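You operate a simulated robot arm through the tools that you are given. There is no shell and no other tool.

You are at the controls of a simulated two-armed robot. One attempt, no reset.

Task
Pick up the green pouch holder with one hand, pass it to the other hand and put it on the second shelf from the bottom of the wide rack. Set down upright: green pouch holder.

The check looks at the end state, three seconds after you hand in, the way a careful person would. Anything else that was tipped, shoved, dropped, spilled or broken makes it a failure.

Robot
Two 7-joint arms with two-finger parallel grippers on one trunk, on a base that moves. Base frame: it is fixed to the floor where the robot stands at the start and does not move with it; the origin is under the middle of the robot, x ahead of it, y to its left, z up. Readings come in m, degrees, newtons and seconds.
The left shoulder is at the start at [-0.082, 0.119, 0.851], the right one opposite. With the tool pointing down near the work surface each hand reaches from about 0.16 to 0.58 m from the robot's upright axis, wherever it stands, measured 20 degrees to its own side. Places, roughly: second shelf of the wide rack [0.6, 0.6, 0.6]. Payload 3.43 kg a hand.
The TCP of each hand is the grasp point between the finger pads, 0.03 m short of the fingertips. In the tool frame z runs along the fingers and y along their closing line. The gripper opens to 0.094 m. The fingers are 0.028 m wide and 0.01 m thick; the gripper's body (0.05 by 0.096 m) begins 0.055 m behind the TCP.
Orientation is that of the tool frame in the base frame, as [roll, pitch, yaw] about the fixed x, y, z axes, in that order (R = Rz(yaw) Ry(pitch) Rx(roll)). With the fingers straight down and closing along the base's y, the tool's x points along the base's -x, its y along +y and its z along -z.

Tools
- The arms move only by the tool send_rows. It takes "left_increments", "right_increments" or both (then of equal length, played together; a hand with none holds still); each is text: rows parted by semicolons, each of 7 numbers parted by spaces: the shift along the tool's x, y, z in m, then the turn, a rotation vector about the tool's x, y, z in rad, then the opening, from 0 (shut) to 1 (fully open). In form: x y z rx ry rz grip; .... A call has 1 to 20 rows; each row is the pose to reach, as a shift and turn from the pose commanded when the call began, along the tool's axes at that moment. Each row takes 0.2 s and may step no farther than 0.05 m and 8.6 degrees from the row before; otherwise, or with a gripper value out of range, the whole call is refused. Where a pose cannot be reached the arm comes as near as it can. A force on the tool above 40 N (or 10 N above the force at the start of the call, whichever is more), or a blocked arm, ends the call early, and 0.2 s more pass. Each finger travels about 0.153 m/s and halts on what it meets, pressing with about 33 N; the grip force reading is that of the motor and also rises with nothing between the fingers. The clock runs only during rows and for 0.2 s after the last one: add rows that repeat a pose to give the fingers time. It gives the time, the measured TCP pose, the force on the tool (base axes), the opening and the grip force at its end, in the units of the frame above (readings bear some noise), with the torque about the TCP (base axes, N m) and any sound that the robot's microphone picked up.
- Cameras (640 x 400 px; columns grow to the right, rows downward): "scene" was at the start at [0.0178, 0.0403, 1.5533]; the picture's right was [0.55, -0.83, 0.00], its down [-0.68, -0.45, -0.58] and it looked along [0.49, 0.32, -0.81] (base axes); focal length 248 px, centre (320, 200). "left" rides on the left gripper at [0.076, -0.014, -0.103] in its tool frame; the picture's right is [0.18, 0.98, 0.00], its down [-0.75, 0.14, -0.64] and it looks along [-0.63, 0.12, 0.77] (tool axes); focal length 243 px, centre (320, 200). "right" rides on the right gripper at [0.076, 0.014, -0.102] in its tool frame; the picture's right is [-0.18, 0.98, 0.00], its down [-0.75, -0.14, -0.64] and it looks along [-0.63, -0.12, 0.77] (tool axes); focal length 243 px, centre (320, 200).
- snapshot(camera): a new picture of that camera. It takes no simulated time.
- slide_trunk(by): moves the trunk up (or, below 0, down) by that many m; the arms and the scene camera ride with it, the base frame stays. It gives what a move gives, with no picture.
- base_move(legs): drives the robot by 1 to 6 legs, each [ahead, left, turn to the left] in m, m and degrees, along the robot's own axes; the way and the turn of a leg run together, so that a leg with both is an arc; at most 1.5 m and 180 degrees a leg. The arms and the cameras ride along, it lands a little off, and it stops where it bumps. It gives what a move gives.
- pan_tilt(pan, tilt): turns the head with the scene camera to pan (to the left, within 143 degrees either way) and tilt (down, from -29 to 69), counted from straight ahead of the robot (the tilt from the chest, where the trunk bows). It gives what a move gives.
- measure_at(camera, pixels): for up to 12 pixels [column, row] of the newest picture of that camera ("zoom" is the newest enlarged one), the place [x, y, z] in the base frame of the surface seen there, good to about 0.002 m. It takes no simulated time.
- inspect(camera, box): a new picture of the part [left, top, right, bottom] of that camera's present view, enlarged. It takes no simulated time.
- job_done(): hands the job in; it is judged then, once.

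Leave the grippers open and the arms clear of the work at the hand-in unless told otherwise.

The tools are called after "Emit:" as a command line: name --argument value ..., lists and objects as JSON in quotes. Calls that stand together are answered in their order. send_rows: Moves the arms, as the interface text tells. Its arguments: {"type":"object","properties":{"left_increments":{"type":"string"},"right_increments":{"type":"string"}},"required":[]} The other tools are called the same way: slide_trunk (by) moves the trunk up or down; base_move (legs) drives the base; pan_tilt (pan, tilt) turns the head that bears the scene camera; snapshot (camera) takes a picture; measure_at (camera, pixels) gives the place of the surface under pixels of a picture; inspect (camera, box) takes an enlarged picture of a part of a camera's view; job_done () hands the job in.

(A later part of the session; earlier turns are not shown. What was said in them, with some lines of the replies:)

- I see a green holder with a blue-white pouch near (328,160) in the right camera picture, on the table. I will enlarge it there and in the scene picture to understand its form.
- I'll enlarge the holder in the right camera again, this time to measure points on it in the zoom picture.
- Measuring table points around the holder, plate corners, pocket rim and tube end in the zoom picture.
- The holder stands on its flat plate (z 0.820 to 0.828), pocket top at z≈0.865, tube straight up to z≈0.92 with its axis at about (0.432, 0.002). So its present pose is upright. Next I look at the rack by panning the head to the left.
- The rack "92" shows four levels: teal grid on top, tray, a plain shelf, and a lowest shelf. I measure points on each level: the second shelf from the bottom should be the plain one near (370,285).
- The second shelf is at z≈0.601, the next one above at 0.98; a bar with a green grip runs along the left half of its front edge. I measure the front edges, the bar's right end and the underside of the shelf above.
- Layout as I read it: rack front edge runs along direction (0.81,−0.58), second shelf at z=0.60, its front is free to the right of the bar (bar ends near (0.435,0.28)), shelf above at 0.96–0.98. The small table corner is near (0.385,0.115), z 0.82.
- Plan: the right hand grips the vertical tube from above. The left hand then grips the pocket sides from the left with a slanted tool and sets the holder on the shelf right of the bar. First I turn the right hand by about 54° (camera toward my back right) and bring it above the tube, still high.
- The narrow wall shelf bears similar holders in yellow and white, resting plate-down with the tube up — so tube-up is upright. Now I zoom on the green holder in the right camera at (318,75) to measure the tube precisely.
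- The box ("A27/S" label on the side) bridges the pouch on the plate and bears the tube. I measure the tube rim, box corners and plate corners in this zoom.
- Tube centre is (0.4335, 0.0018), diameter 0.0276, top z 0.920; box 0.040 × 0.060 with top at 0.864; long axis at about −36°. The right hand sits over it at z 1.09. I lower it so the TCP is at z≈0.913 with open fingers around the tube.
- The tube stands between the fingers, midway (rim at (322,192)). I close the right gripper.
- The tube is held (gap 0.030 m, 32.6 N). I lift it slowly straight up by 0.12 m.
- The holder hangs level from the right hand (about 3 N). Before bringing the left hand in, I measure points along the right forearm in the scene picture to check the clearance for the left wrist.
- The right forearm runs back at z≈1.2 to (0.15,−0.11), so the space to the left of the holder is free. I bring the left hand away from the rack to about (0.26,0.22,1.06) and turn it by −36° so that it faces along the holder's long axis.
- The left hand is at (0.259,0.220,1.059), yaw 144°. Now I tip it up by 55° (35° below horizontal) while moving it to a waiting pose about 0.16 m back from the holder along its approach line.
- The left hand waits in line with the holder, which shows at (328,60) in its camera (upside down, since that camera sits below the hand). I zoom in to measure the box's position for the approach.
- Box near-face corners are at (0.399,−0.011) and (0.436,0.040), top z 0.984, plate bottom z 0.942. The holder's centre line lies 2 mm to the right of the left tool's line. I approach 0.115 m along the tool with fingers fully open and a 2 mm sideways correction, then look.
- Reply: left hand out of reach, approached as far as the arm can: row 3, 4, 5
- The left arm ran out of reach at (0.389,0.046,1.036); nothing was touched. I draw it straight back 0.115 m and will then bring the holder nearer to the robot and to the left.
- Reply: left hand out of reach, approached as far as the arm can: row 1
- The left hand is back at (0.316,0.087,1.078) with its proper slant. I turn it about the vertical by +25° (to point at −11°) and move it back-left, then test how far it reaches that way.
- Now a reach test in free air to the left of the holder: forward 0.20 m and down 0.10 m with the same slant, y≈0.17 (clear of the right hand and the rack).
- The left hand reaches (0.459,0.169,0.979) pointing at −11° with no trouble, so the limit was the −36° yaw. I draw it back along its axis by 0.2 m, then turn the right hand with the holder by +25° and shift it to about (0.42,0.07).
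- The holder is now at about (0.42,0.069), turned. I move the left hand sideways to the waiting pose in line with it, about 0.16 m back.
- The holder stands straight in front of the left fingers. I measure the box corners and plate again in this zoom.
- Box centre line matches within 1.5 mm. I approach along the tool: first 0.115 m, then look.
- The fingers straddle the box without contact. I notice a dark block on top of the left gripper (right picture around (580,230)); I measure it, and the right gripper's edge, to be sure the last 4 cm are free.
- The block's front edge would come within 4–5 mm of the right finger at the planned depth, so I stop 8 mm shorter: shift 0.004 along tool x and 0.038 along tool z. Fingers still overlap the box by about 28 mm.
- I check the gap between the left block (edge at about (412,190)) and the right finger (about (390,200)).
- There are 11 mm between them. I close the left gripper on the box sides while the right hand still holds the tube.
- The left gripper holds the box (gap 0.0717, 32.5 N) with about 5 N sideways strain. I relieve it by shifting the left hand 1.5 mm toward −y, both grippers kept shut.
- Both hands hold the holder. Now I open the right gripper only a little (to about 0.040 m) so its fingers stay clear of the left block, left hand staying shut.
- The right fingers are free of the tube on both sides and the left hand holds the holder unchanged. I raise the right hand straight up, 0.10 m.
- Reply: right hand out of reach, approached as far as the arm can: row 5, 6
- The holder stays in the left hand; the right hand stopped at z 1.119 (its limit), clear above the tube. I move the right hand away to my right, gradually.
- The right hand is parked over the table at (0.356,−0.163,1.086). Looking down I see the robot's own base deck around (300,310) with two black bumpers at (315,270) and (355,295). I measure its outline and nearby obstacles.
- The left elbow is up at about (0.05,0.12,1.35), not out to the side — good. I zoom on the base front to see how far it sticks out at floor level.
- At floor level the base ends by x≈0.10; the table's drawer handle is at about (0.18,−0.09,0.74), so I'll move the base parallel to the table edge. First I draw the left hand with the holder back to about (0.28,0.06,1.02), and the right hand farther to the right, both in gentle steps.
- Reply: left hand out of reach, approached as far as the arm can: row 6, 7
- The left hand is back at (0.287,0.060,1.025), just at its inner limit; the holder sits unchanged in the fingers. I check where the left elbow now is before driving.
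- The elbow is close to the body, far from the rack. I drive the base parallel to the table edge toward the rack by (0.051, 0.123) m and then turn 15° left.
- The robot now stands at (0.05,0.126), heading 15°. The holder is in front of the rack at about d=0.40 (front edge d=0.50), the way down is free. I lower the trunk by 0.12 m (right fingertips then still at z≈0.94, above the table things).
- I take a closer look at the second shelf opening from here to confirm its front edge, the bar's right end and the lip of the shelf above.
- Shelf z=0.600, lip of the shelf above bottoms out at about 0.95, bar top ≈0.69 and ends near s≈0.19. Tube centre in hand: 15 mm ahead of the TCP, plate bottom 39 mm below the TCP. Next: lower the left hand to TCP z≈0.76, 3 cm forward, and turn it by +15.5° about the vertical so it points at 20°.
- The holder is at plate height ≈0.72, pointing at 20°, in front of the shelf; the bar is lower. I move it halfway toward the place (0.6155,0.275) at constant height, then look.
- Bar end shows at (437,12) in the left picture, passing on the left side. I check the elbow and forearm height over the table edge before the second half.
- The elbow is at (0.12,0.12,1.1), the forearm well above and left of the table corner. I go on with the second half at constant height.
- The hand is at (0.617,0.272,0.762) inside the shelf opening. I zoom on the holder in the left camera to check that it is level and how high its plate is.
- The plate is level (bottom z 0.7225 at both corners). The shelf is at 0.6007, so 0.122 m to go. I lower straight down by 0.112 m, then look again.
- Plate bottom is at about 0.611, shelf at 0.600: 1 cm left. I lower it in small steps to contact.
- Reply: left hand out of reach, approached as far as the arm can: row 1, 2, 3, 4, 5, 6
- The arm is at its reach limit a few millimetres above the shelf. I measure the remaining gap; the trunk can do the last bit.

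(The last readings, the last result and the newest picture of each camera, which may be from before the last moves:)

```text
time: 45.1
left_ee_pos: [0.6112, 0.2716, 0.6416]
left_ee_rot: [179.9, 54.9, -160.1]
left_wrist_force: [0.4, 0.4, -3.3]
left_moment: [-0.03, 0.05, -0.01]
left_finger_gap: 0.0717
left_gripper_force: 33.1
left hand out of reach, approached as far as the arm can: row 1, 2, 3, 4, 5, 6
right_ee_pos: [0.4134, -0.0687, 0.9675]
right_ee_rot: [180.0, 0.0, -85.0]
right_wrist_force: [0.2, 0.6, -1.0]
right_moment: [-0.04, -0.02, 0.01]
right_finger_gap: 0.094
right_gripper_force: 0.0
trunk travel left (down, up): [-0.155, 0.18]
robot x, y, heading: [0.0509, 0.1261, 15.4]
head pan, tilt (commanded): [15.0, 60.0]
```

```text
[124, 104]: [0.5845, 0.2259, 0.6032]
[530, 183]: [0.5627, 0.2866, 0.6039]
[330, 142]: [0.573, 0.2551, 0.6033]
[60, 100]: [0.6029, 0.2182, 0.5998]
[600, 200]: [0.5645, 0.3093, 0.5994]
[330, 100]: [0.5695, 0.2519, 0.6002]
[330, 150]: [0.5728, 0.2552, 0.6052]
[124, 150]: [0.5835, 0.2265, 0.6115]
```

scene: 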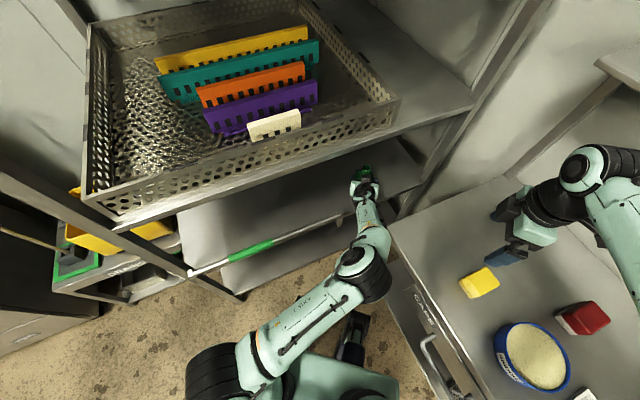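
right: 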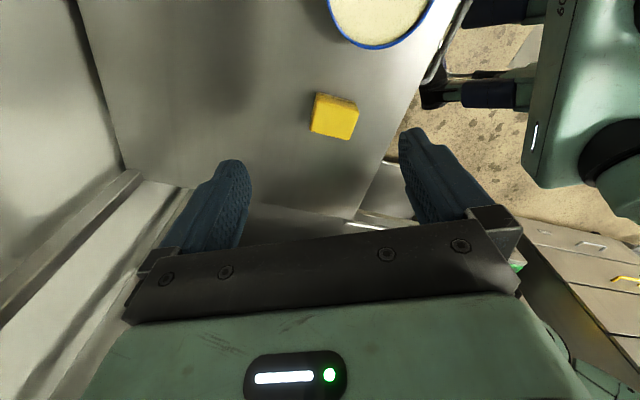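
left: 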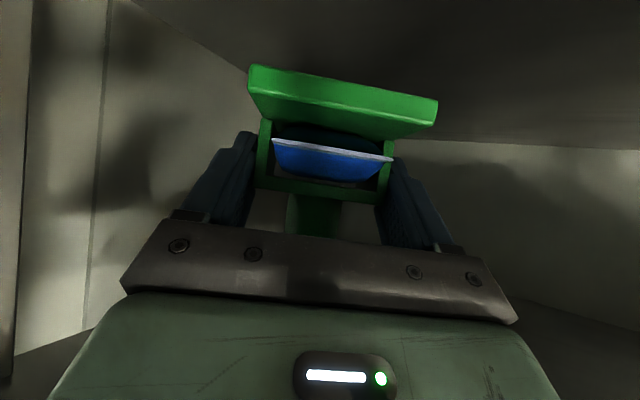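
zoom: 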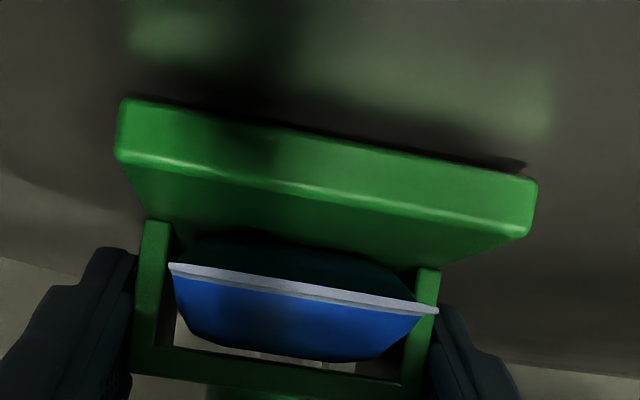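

The plate is 2–3 mm above the shelf and still level. I lower the trunk by 2.5 mm.

Emit:
slide_trunk --by -0.0025

Emit:
inspect --camera "left" --box '[220, 20, 460, 200]'

```text
time: 45.6
left_ee_pos: [0.6103, 0.271, 0.6395]
left_ee_rot: [179.9, 55.0, -159.9]
left_wrist_force: [-0.4, -0.3, 0.8]
left_moment: [-0.02, -0.12, 0.04]
left_finger_gap: 0.0717
left_gripper_force: 32.4
right_ee_pos: [0.4121, -0.0682, 0.9637]
right_ee_rot: [-180.0, 0.1, -85.0]
right_wrist_force: [-0.2, -0.6, 1.1]
right_moment: [-0.02, 0.01, -0.02]
right_finger_gap: 0.094
right_gripper_force: 0.1
trunk travel left (down, up): [-0.153, 0.183]
robot x, y, heading: [0.0509, 0.1235, 15.1]
head pan, tilt (commanded): [15.0, 60.0]
```

```text
2.22 times, centred on (340, 110) of left
```

zoom: 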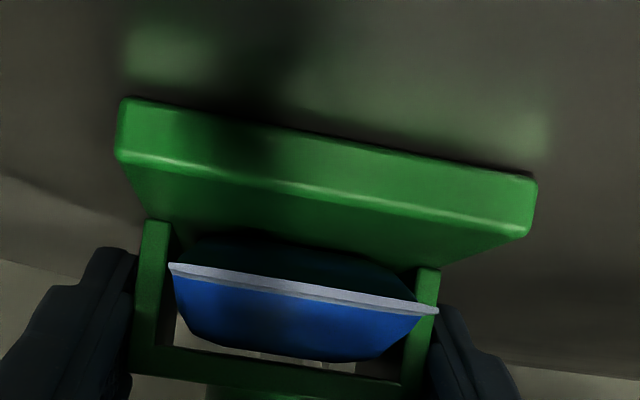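

The wrist force went from −3.3 to +0.8 N: the holder now rests on the shelf. I open the left gripper.

Emit:
send_rows --left_increments "0 0 0 0 0 0 0.8; 0 0 0 0 0 0 0.9; 0 0 0 0 0 0 1; 0 0 0 0 0 0 1"

Emit:
snapshot --camera "left"

```text
time: 46.6
left_ee_pos: [0.6108, 0.2709, 0.6402]
left_ee_rot: [-180.0, 54.9, -160.1]
left_wrist_force: [-0.1, -0.2, 0.1]
left_moment: [-0.01, 0.03, -0.02]
left_finger_gap: 0.094
left_gripper_force: 0.1
right_ee_pos: [0.4131, -0.0673, 0.9642]
right_ee_rot: [-180.0, 0.0, -85.0]
right_wrist_force: [0.8, -0.2, -0.6]
right_moment: [-0.03, 0.01, 0.02]
right_finger_gap: 0.0939
right_gripper_force: 0.1
trunk travel left (down, up): [-0.153, 0.183]
robot x, y, heading: [0.0512, 0.1264, 15.1]
head pan, tilt (commanded): [15.0, 60.0]
```

```text
taken
```

left: 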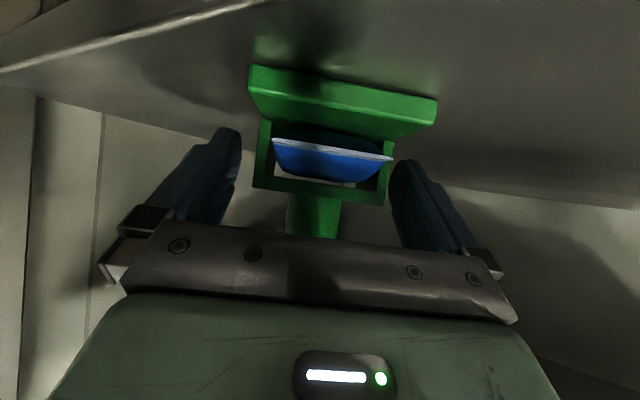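

Released; both fingers are clear of the box by over a centimetre. I draw the hand straight back along its own axis by about 6.5 cm.

Emit:
send_rows --left_increments "0 0 -0.008 0 0 0 1; 0 0 -0.016 0 0 0 1; 0 0 -0.028 0 0 0 1; 0 0 -0.042 0 0 0 1; 0 0 -0.056 0 0 0 1; 0 0 -0.07 0 0 0 1; 0 0 -0.07 0 0 0 1"

Emit:
snapshot --camera "left"

Emit:
snapshot --camera "scene"

```text
time: 48.2
left_ee_pos: [0.5567, 0.2515, 0.6787]
left_ee_rot: [180.0, 54.9, -160.0]
left_wrist_force: [0.2, 0.2, 0.0]
left_moment: [0.02, 0.0, -0.01]
left_finger_gap: 0.0939
left_gripper_force: 0.1
right_ee_pos: [0.4141, -0.0677, 0.9654]
right_ee_rot: [179.9, 0.0, -85.0]
right_wrist_force: [0.2, 0.8, -0.3]
right_moment: [0.0, -0.02, 0.0]
right_finger_gap: 0.0939
right_gripper_force: 0.1
trunk travel left (down, up): [-0.153, 0.183]
robot x, y, heading: [0.0479, 0.1247, 15.2]
head pan, tilt (commanded): [15.0, 60.0]
```

```text
taken
```

left: 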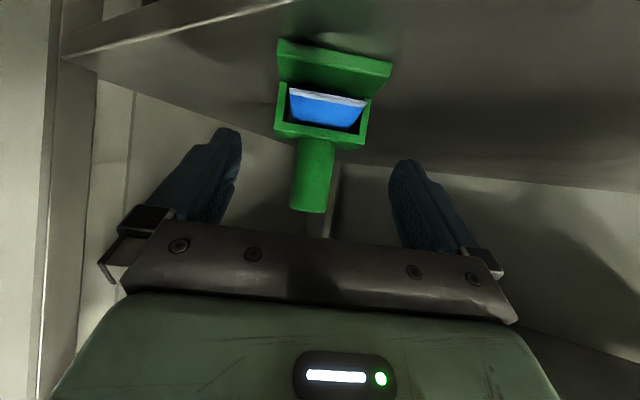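

```text
taken
```

scene: 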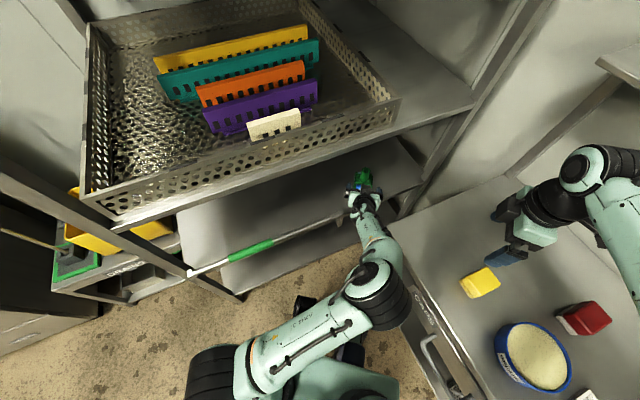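

The holder stands free and upright on the shelf. I lift the left hand straight up 8 cm (fingertips are 4–5 cm behind the tube), then back out along the way it came.

Emit:
send_rows --left_increments "-0.0164 0 -0.0115 0 0 0 1; -0.0328 0 -0.0229 0 0 0 1; -0.0491 0 -0.0344 0 0 0 1; -0.0655 0 -0.0459 0 0 0 1; -0.0435 0.0118 -0.0773 0 0 0 1; -0.0216 0.0236 -0.1086 0 0 0 1; 0.0004 0.0354 -0.14 0 0 0 1; 0.0223 0.0472 -0.1713 0 0 0 1; 0.0443 0.059 -0.2027 0 0 0 1; 0.0443 0.059 -0.2027 0 0 0 1"

Emit:
snapshot --camera "scene"

Emit:
snapshot --camera "left"

```text
time: 50.5
left_ee_pos: [0.3573, 0.2482, 0.7578]
left_ee_rot: [179.7, 54.7, -159.5]
left_wrist_force: [0.5, 0.8, -1.2]
left_moment: [0.04, 0.0, 0.02]
left_finger_gap: 0.0939
left_gripper_force: 0.0
right_ee_pos: [0.4134, -0.0675, 0.9642]
right_ee_rot: [-180.0, 0.0, -85.0]
right_wrist_force: [0.0, -0.5, 1.3]
right_moment: [0.01, 0.02, 0.0]
right_finger_gap: 0.0941
right_gripper_force: 0.1
trunk travel left (down, up): [-0.153, 0.183]
robot x, y, heading: [0.0486, 0.1244, 15.2]
head pan, tilt (commanded): [15.0, 60.0]
```

```text
taken
```

scene: 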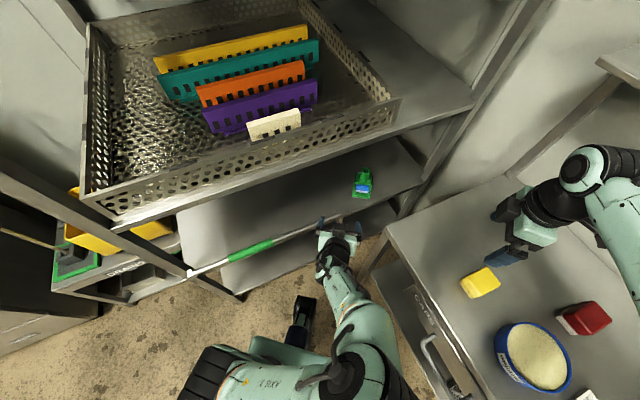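

```text
taken
```

left: 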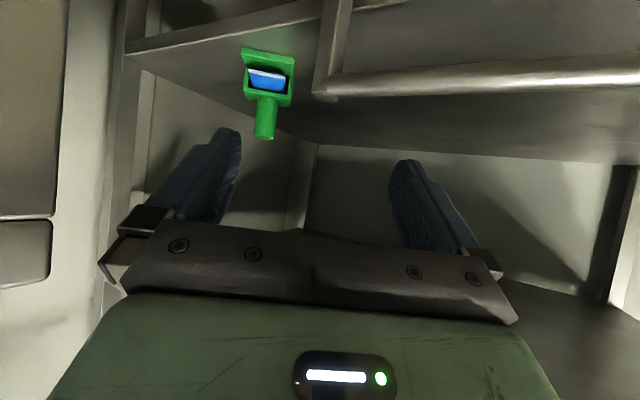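

The holder stands on the second shelf at (363,185) in the scene picture; the bar and everything else look untouched. I zoom in and measure to verify.

Emit:
inspect --camera "scene" --box '[320, 140, 420, 220]'

Emit:
inspect --camera "left" --box '[210, 30, 330, 150]'

```text
5.00 times, centred on (370, 180) of scene
```

zoom: 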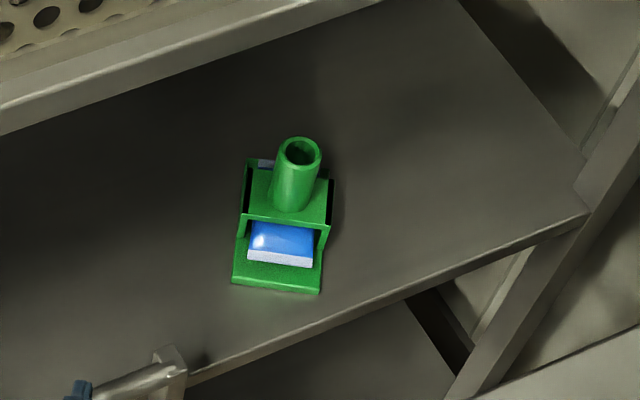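

```text
3.33 times, centred on (270, 90) of left
```

zoom: 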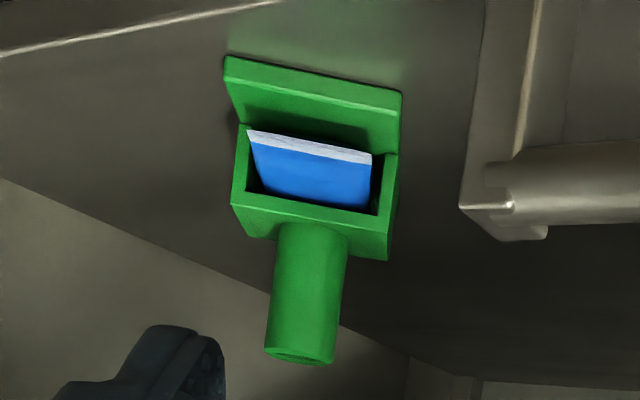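

It stands flat with the tube up and the pouch in place. I measure plate corners and tube top in this zoom to confirm it is level.

Emit:
measure_at --camera "zoom" --pixels '[[230, 62], [396, 98], [232, 82], [395, 118], [270, 352], [330, 358], [240, 200], [385, 235]]'

```text
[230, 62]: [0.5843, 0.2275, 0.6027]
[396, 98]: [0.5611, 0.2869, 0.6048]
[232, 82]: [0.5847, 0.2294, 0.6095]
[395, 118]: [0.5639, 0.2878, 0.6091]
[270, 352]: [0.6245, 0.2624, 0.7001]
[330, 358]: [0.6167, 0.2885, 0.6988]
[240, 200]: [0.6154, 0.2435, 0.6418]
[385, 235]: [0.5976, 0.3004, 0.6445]
```

The holder is level (plate bottom ≈0.603, tube top 0.700). Finally I raise the left hand up and slightly back, away from the rack, gripper open.

Emit:
send_rows --left_increments "-0.0171 0.0015 -0.0171 0 0 0 1; -0.0342 0.0031 -0.0343 0 0 0 1; -0.0513 0.0046 -0.0514 0 0 0 1; -0.0684 0.0061 -0.0685 0 0 0 1; -0.0855 0.0077 -0.0857 0 0 0 1; -0.1026 0.0092 -0.1028 0 0 0 1; -0.1026 0.0092 -0.1028 0 0 0 1"

Emit:
pan_tilt --pan 20 --tilt 50

Emit:
snapshot --camera "scene"

```text
time: 51.1
left_ee_pos: [0.3411, 0.3125, 0.7828]
left_ee_rot: [175.0, 51.8, -154.4]
left_wrist_force: [1.2, -0.7, 0.2]
left_moment: [0.02, 0.03, 0.03]
left_finger_gap: 0.0939
left_gripper_force: 0.2
right_ee_pos: [0.4127, -0.0678, 0.9645]
right_ee_rot: [179.9, 0.0, -85.1]
right_wrist_force: [0.4, 0.1, 0.0]
right_moment: [0.03, 0.03, -0.01]
right_finger_gap: 0.0942
right_gripper_force: 0.0
trunk travel left (down, up): [-0.153, 0.183]
robot x, y, heading: [0.0519, 0.1228, 15.5]
head pan, tilt (commanded): [15.0, 60.0]
stopped in row 3 (left hand): the arm was blocked; the commanded pose is now the measured one
```

```text
time: 51.9
left_ee_pos: [0.3393, 0.3129, 0.7853]
left_ee_rot: [175.0, 51.6, -154.4]
left_wrist_force: [-0.2, 0.6, -0.1]
left_moment: [0.01, -0.02, 0.03]
left_finger_gap: 0.0941
left_gripper_force: 0.0
right_ee_pos: [0.4127, -0.0678, 0.9647]
right_ee_rot: [180.0, 0.0, -85.0]
right_wrist_force: [0.2, 0.4, -0.1]
right_moment: [-0.05, 0.0, 0.0]
right_finger_gap: 0.094
right_gripper_force: 0.0
trunk travel left (down, up): [-0.153, 0.183]
robot x, y, heading: [0.049, 0.1233, 15.3]
head pan, tilt (commanded): [20.0, 50.0]
```

```text
taken
```

scene: 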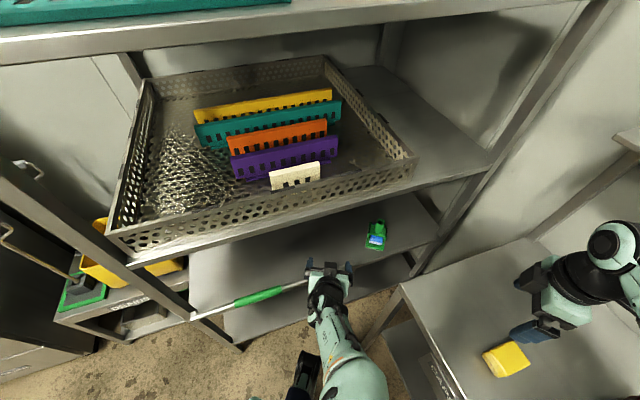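

The left arm reported a block and its hand shifted to y≈0.313. I look closely at what is around it before moving on.

Emit:
inspect --camera "scene" --box '[220, 200, 460, 400]'

Emit:
snapshot --camera "left"

Emit:
snapshot --camera "right"

```text
2.00 times, centred on (340, 300) of scene
```

zoom: 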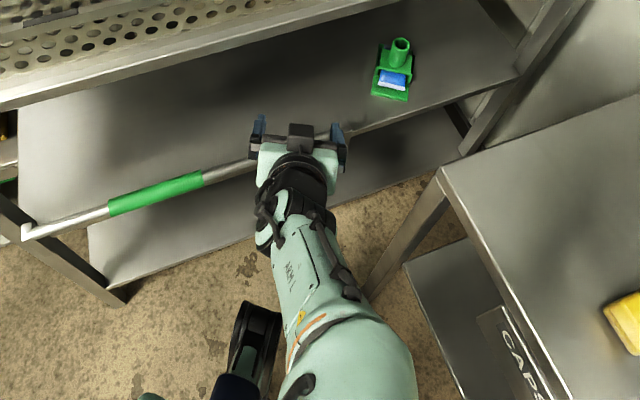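

```text
taken
```

left: 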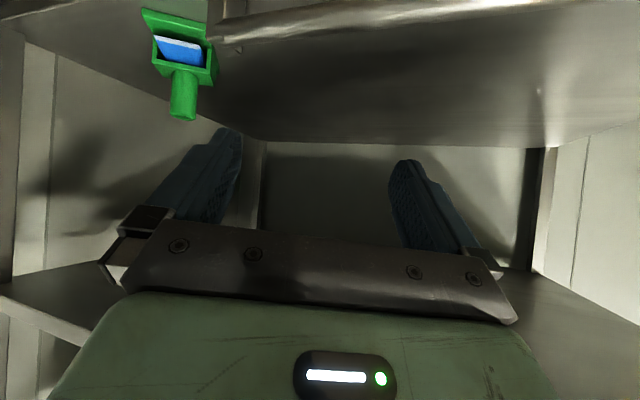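

```text
taken
```

right: 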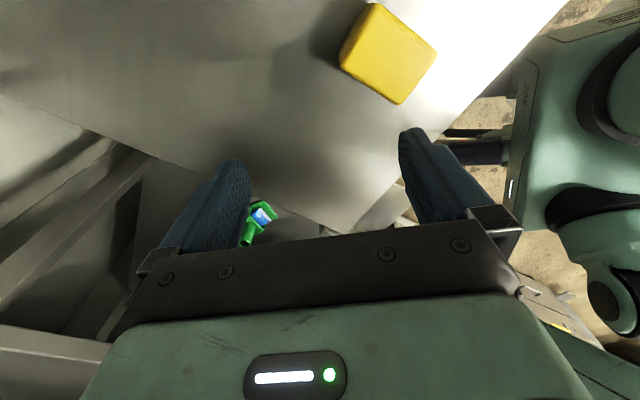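

The gripper hovers over the bar (tips z≈0.77, bar 0.69) without touching it; the holder, tray and table things look unmoved. I tilt the head down to see the left elbow.

Emit:
pan_tilt --pan 25 --tilt 69

Emit:
snapshot --camera "scene"

```text
time: 52.7
left_ee_pos: [0.3407, 0.3136, 0.7839]
left_ee_rot: [175.0, 51.8, -154.4]
left_wrist_force: [0.1, -0.5, 0.4]
left_moment: [-0.01, -0.01, 0.0]
left_finger_gap: 0.0941
left_gripper_force: 0.0
right_ee_pos: [0.4128, -0.0681, 0.9636]
right_ee_rot: [-179.9, 0.0, -85.1]
right_wrist_force: [0.9, 0.9, -0.3]
right_moment: [-0.01, 0.0, 0.0]
right_finger_gap: 0.0941
right_gripper_force: 0.0
trunk travel left (down, up): [-0.153, 0.183]
robot x, y, heading: [0.0552, 0.1276, 15.1]
head pan, tilt (commanded): [25.0, 68.8]
```

```text
taken
```

scene: 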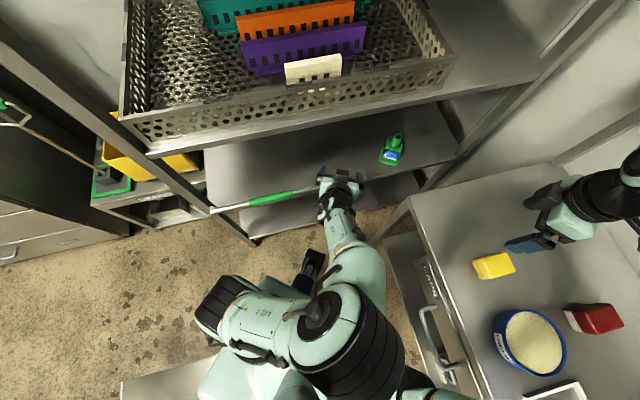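

Emit:
measure_at --camera "scene" --pixels '[[345, 330], [395, 350], [380, 380], [360, 270], [340, 220], [250, 320], [215, 300], [430, 395], [405, 380], [440, 390], [330, 175], [350, 180]]'

Emit:
inspect --camera "scene" --box '[180, 220, 480, 400]'

```text
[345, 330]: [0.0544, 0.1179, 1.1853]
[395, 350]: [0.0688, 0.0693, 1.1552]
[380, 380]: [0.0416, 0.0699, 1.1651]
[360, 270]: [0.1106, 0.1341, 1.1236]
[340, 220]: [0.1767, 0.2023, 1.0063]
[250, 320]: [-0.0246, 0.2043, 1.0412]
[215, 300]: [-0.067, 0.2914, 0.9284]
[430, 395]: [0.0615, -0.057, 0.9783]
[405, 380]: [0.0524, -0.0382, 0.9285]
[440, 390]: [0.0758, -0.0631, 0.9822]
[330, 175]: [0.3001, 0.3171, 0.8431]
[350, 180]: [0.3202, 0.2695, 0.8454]
```

```text
2.13 times, centred on (330, 310) of scene
```

zoom: 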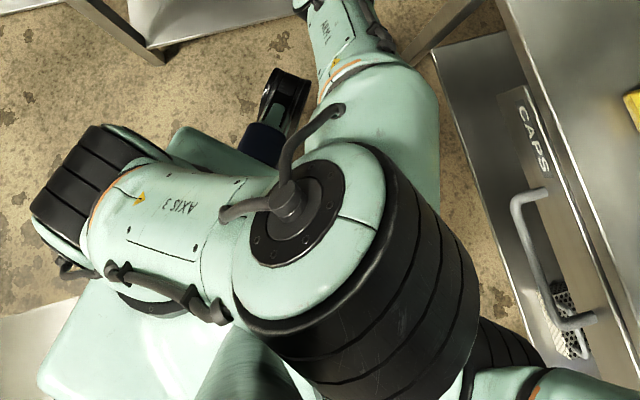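

The elbow merely met the robot's own neck/body; nothing outside was touched. To get clear of the rack without bending that arm further, I drive the base back about 0.1 m, parallel to the table edge and slightly away from it.

Emit:
base_move --legs '[[-0.103, -0.032, 0]]'

Emit:
pan_tilt --pan 25 --tilt 50

Emit:
snapshot --camera "scene"

Emit:
snapshot --camera "left"

```text
time: 53.9
left_ee_pos: [0.2471, 0.2533, 0.7842]
left_ee_rot: [174.9, 51.7, -154.6]
left_wrist_force: [-0.8, -0.2, -0.2]
left_moment: [0.02, -0.03, 0.03]
left_finger_gap: 0.0938
left_gripper_force: 0.1
right_ee_pos: [0.3211, -0.1261, 0.9647]
right_ee_rot: [-179.9, 0.0, -85.1]
right_wrist_force: [-0.8, -0.1, -0.4]
right_moment: [0.03, -0.05, 0.01]
right_finger_gap: 0.0941
right_gripper_force: 0.0
trunk travel left (down, up): [-0.153, 0.183]
robot x, y, heading: [-0.0389, 0.0668, 15.1]
head pan, tilt (commanded): [25.0, 68.8]
```

```text
time: 54.7
left_ee_pos: [0.2478, 0.2552, 0.7836]
left_ee_rot: [174.9, 51.8, -154.6]
left_wrist_force: [-0.8, -0.6, -0.3]
left_moment: [-0.02, 0.03, 0.0]
left_finger_gap: 0.0937
left_gripper_force: 0.1
right_ee_pos: [0.3212, -0.126, 0.9648]
right_ee_rot: [179.9, 0.1, -85.2]
right_wrist_force: [0.0, -0.2, 0.7]
right_moment: [-0.01, 0.0, 0.0]
right_finger_gap: 0.094
right_gripper_force: 0.1
trunk travel left (down, up): [-0.153, 0.183]
robot x, y, heading: [-0.0419, 0.0664, 15.2]
head pan, tilt (commanded): [25.0, 50.0]
```

```text
taken
```

scene: 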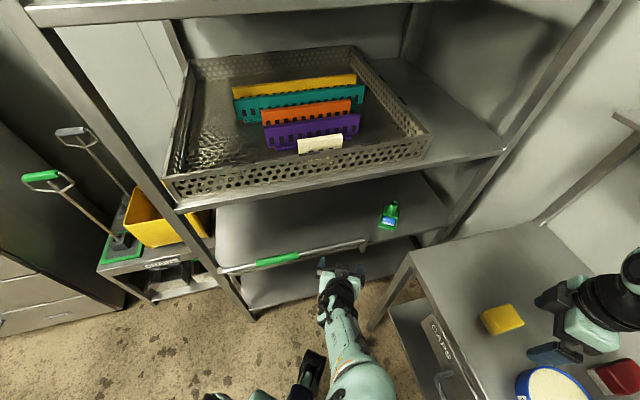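

```text
taken
```

left: 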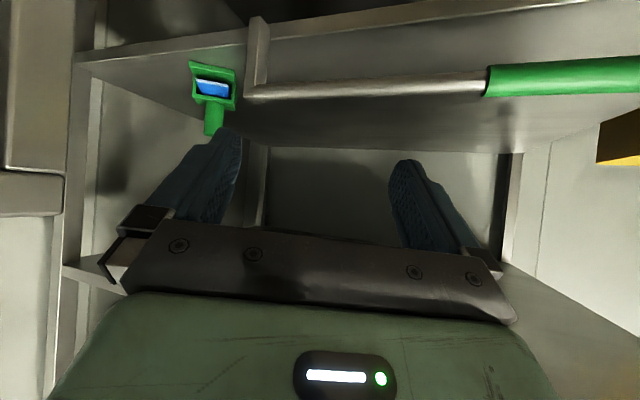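

The robot backed off cleanly; the holder stands alone on the second shelf at (389,215). A last look at the right hand's surroundings and the holder.

Emit:
snapshot --camera "right"

Emit:
inspect --camera "scene" --box '[340, 170, 440, 250]'

```text
taken
```

right: 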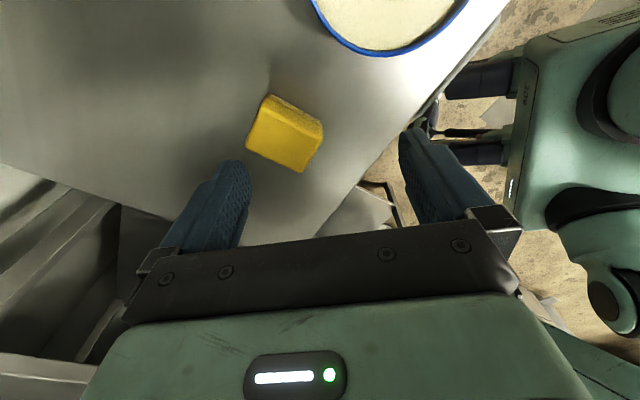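

```text
5.00 times, centred on (390, 210) of scene
```

zoom: 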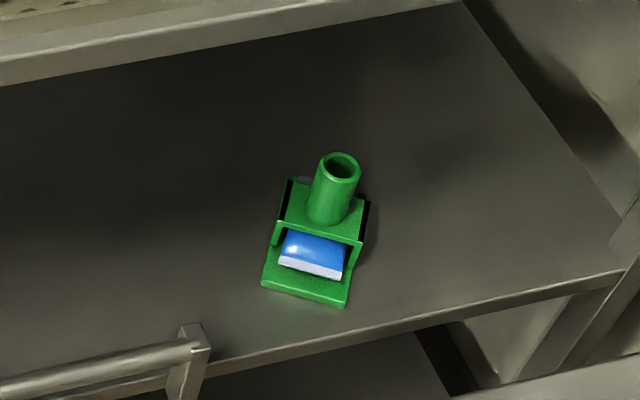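

The holder stands upright on the second shelf with its pouch in place. The sponge, bowl and the rest are undisturbed, both grippers are open and the arms are clear. I hand in the job.

Emit:
job_done

```text
The job is handed in.
```

The green pouch holder is on the second shelf from the bottom of the wide rack, standing upright with its pouch still in place. I've handed the job in; no result has come back yet.

- **Handover:** the right hand picked it up by the tube. It passed it in the air to the left hand, which set it on the shelf to the right of the bar.
- **Final check:** the plate measured level on the shelf. The rack, its bar and the things on the table looked undisturbed in the last pictures.
- **One stop:** while I was pulling the left arm back, it reported being blocked. It looked like the elbow had met the robot's own body, and I saw nothing else touched or moved. I then backed the base off about 0.1 m to get clear.

Both grippers are open and the arms are away from the rack and the holder.
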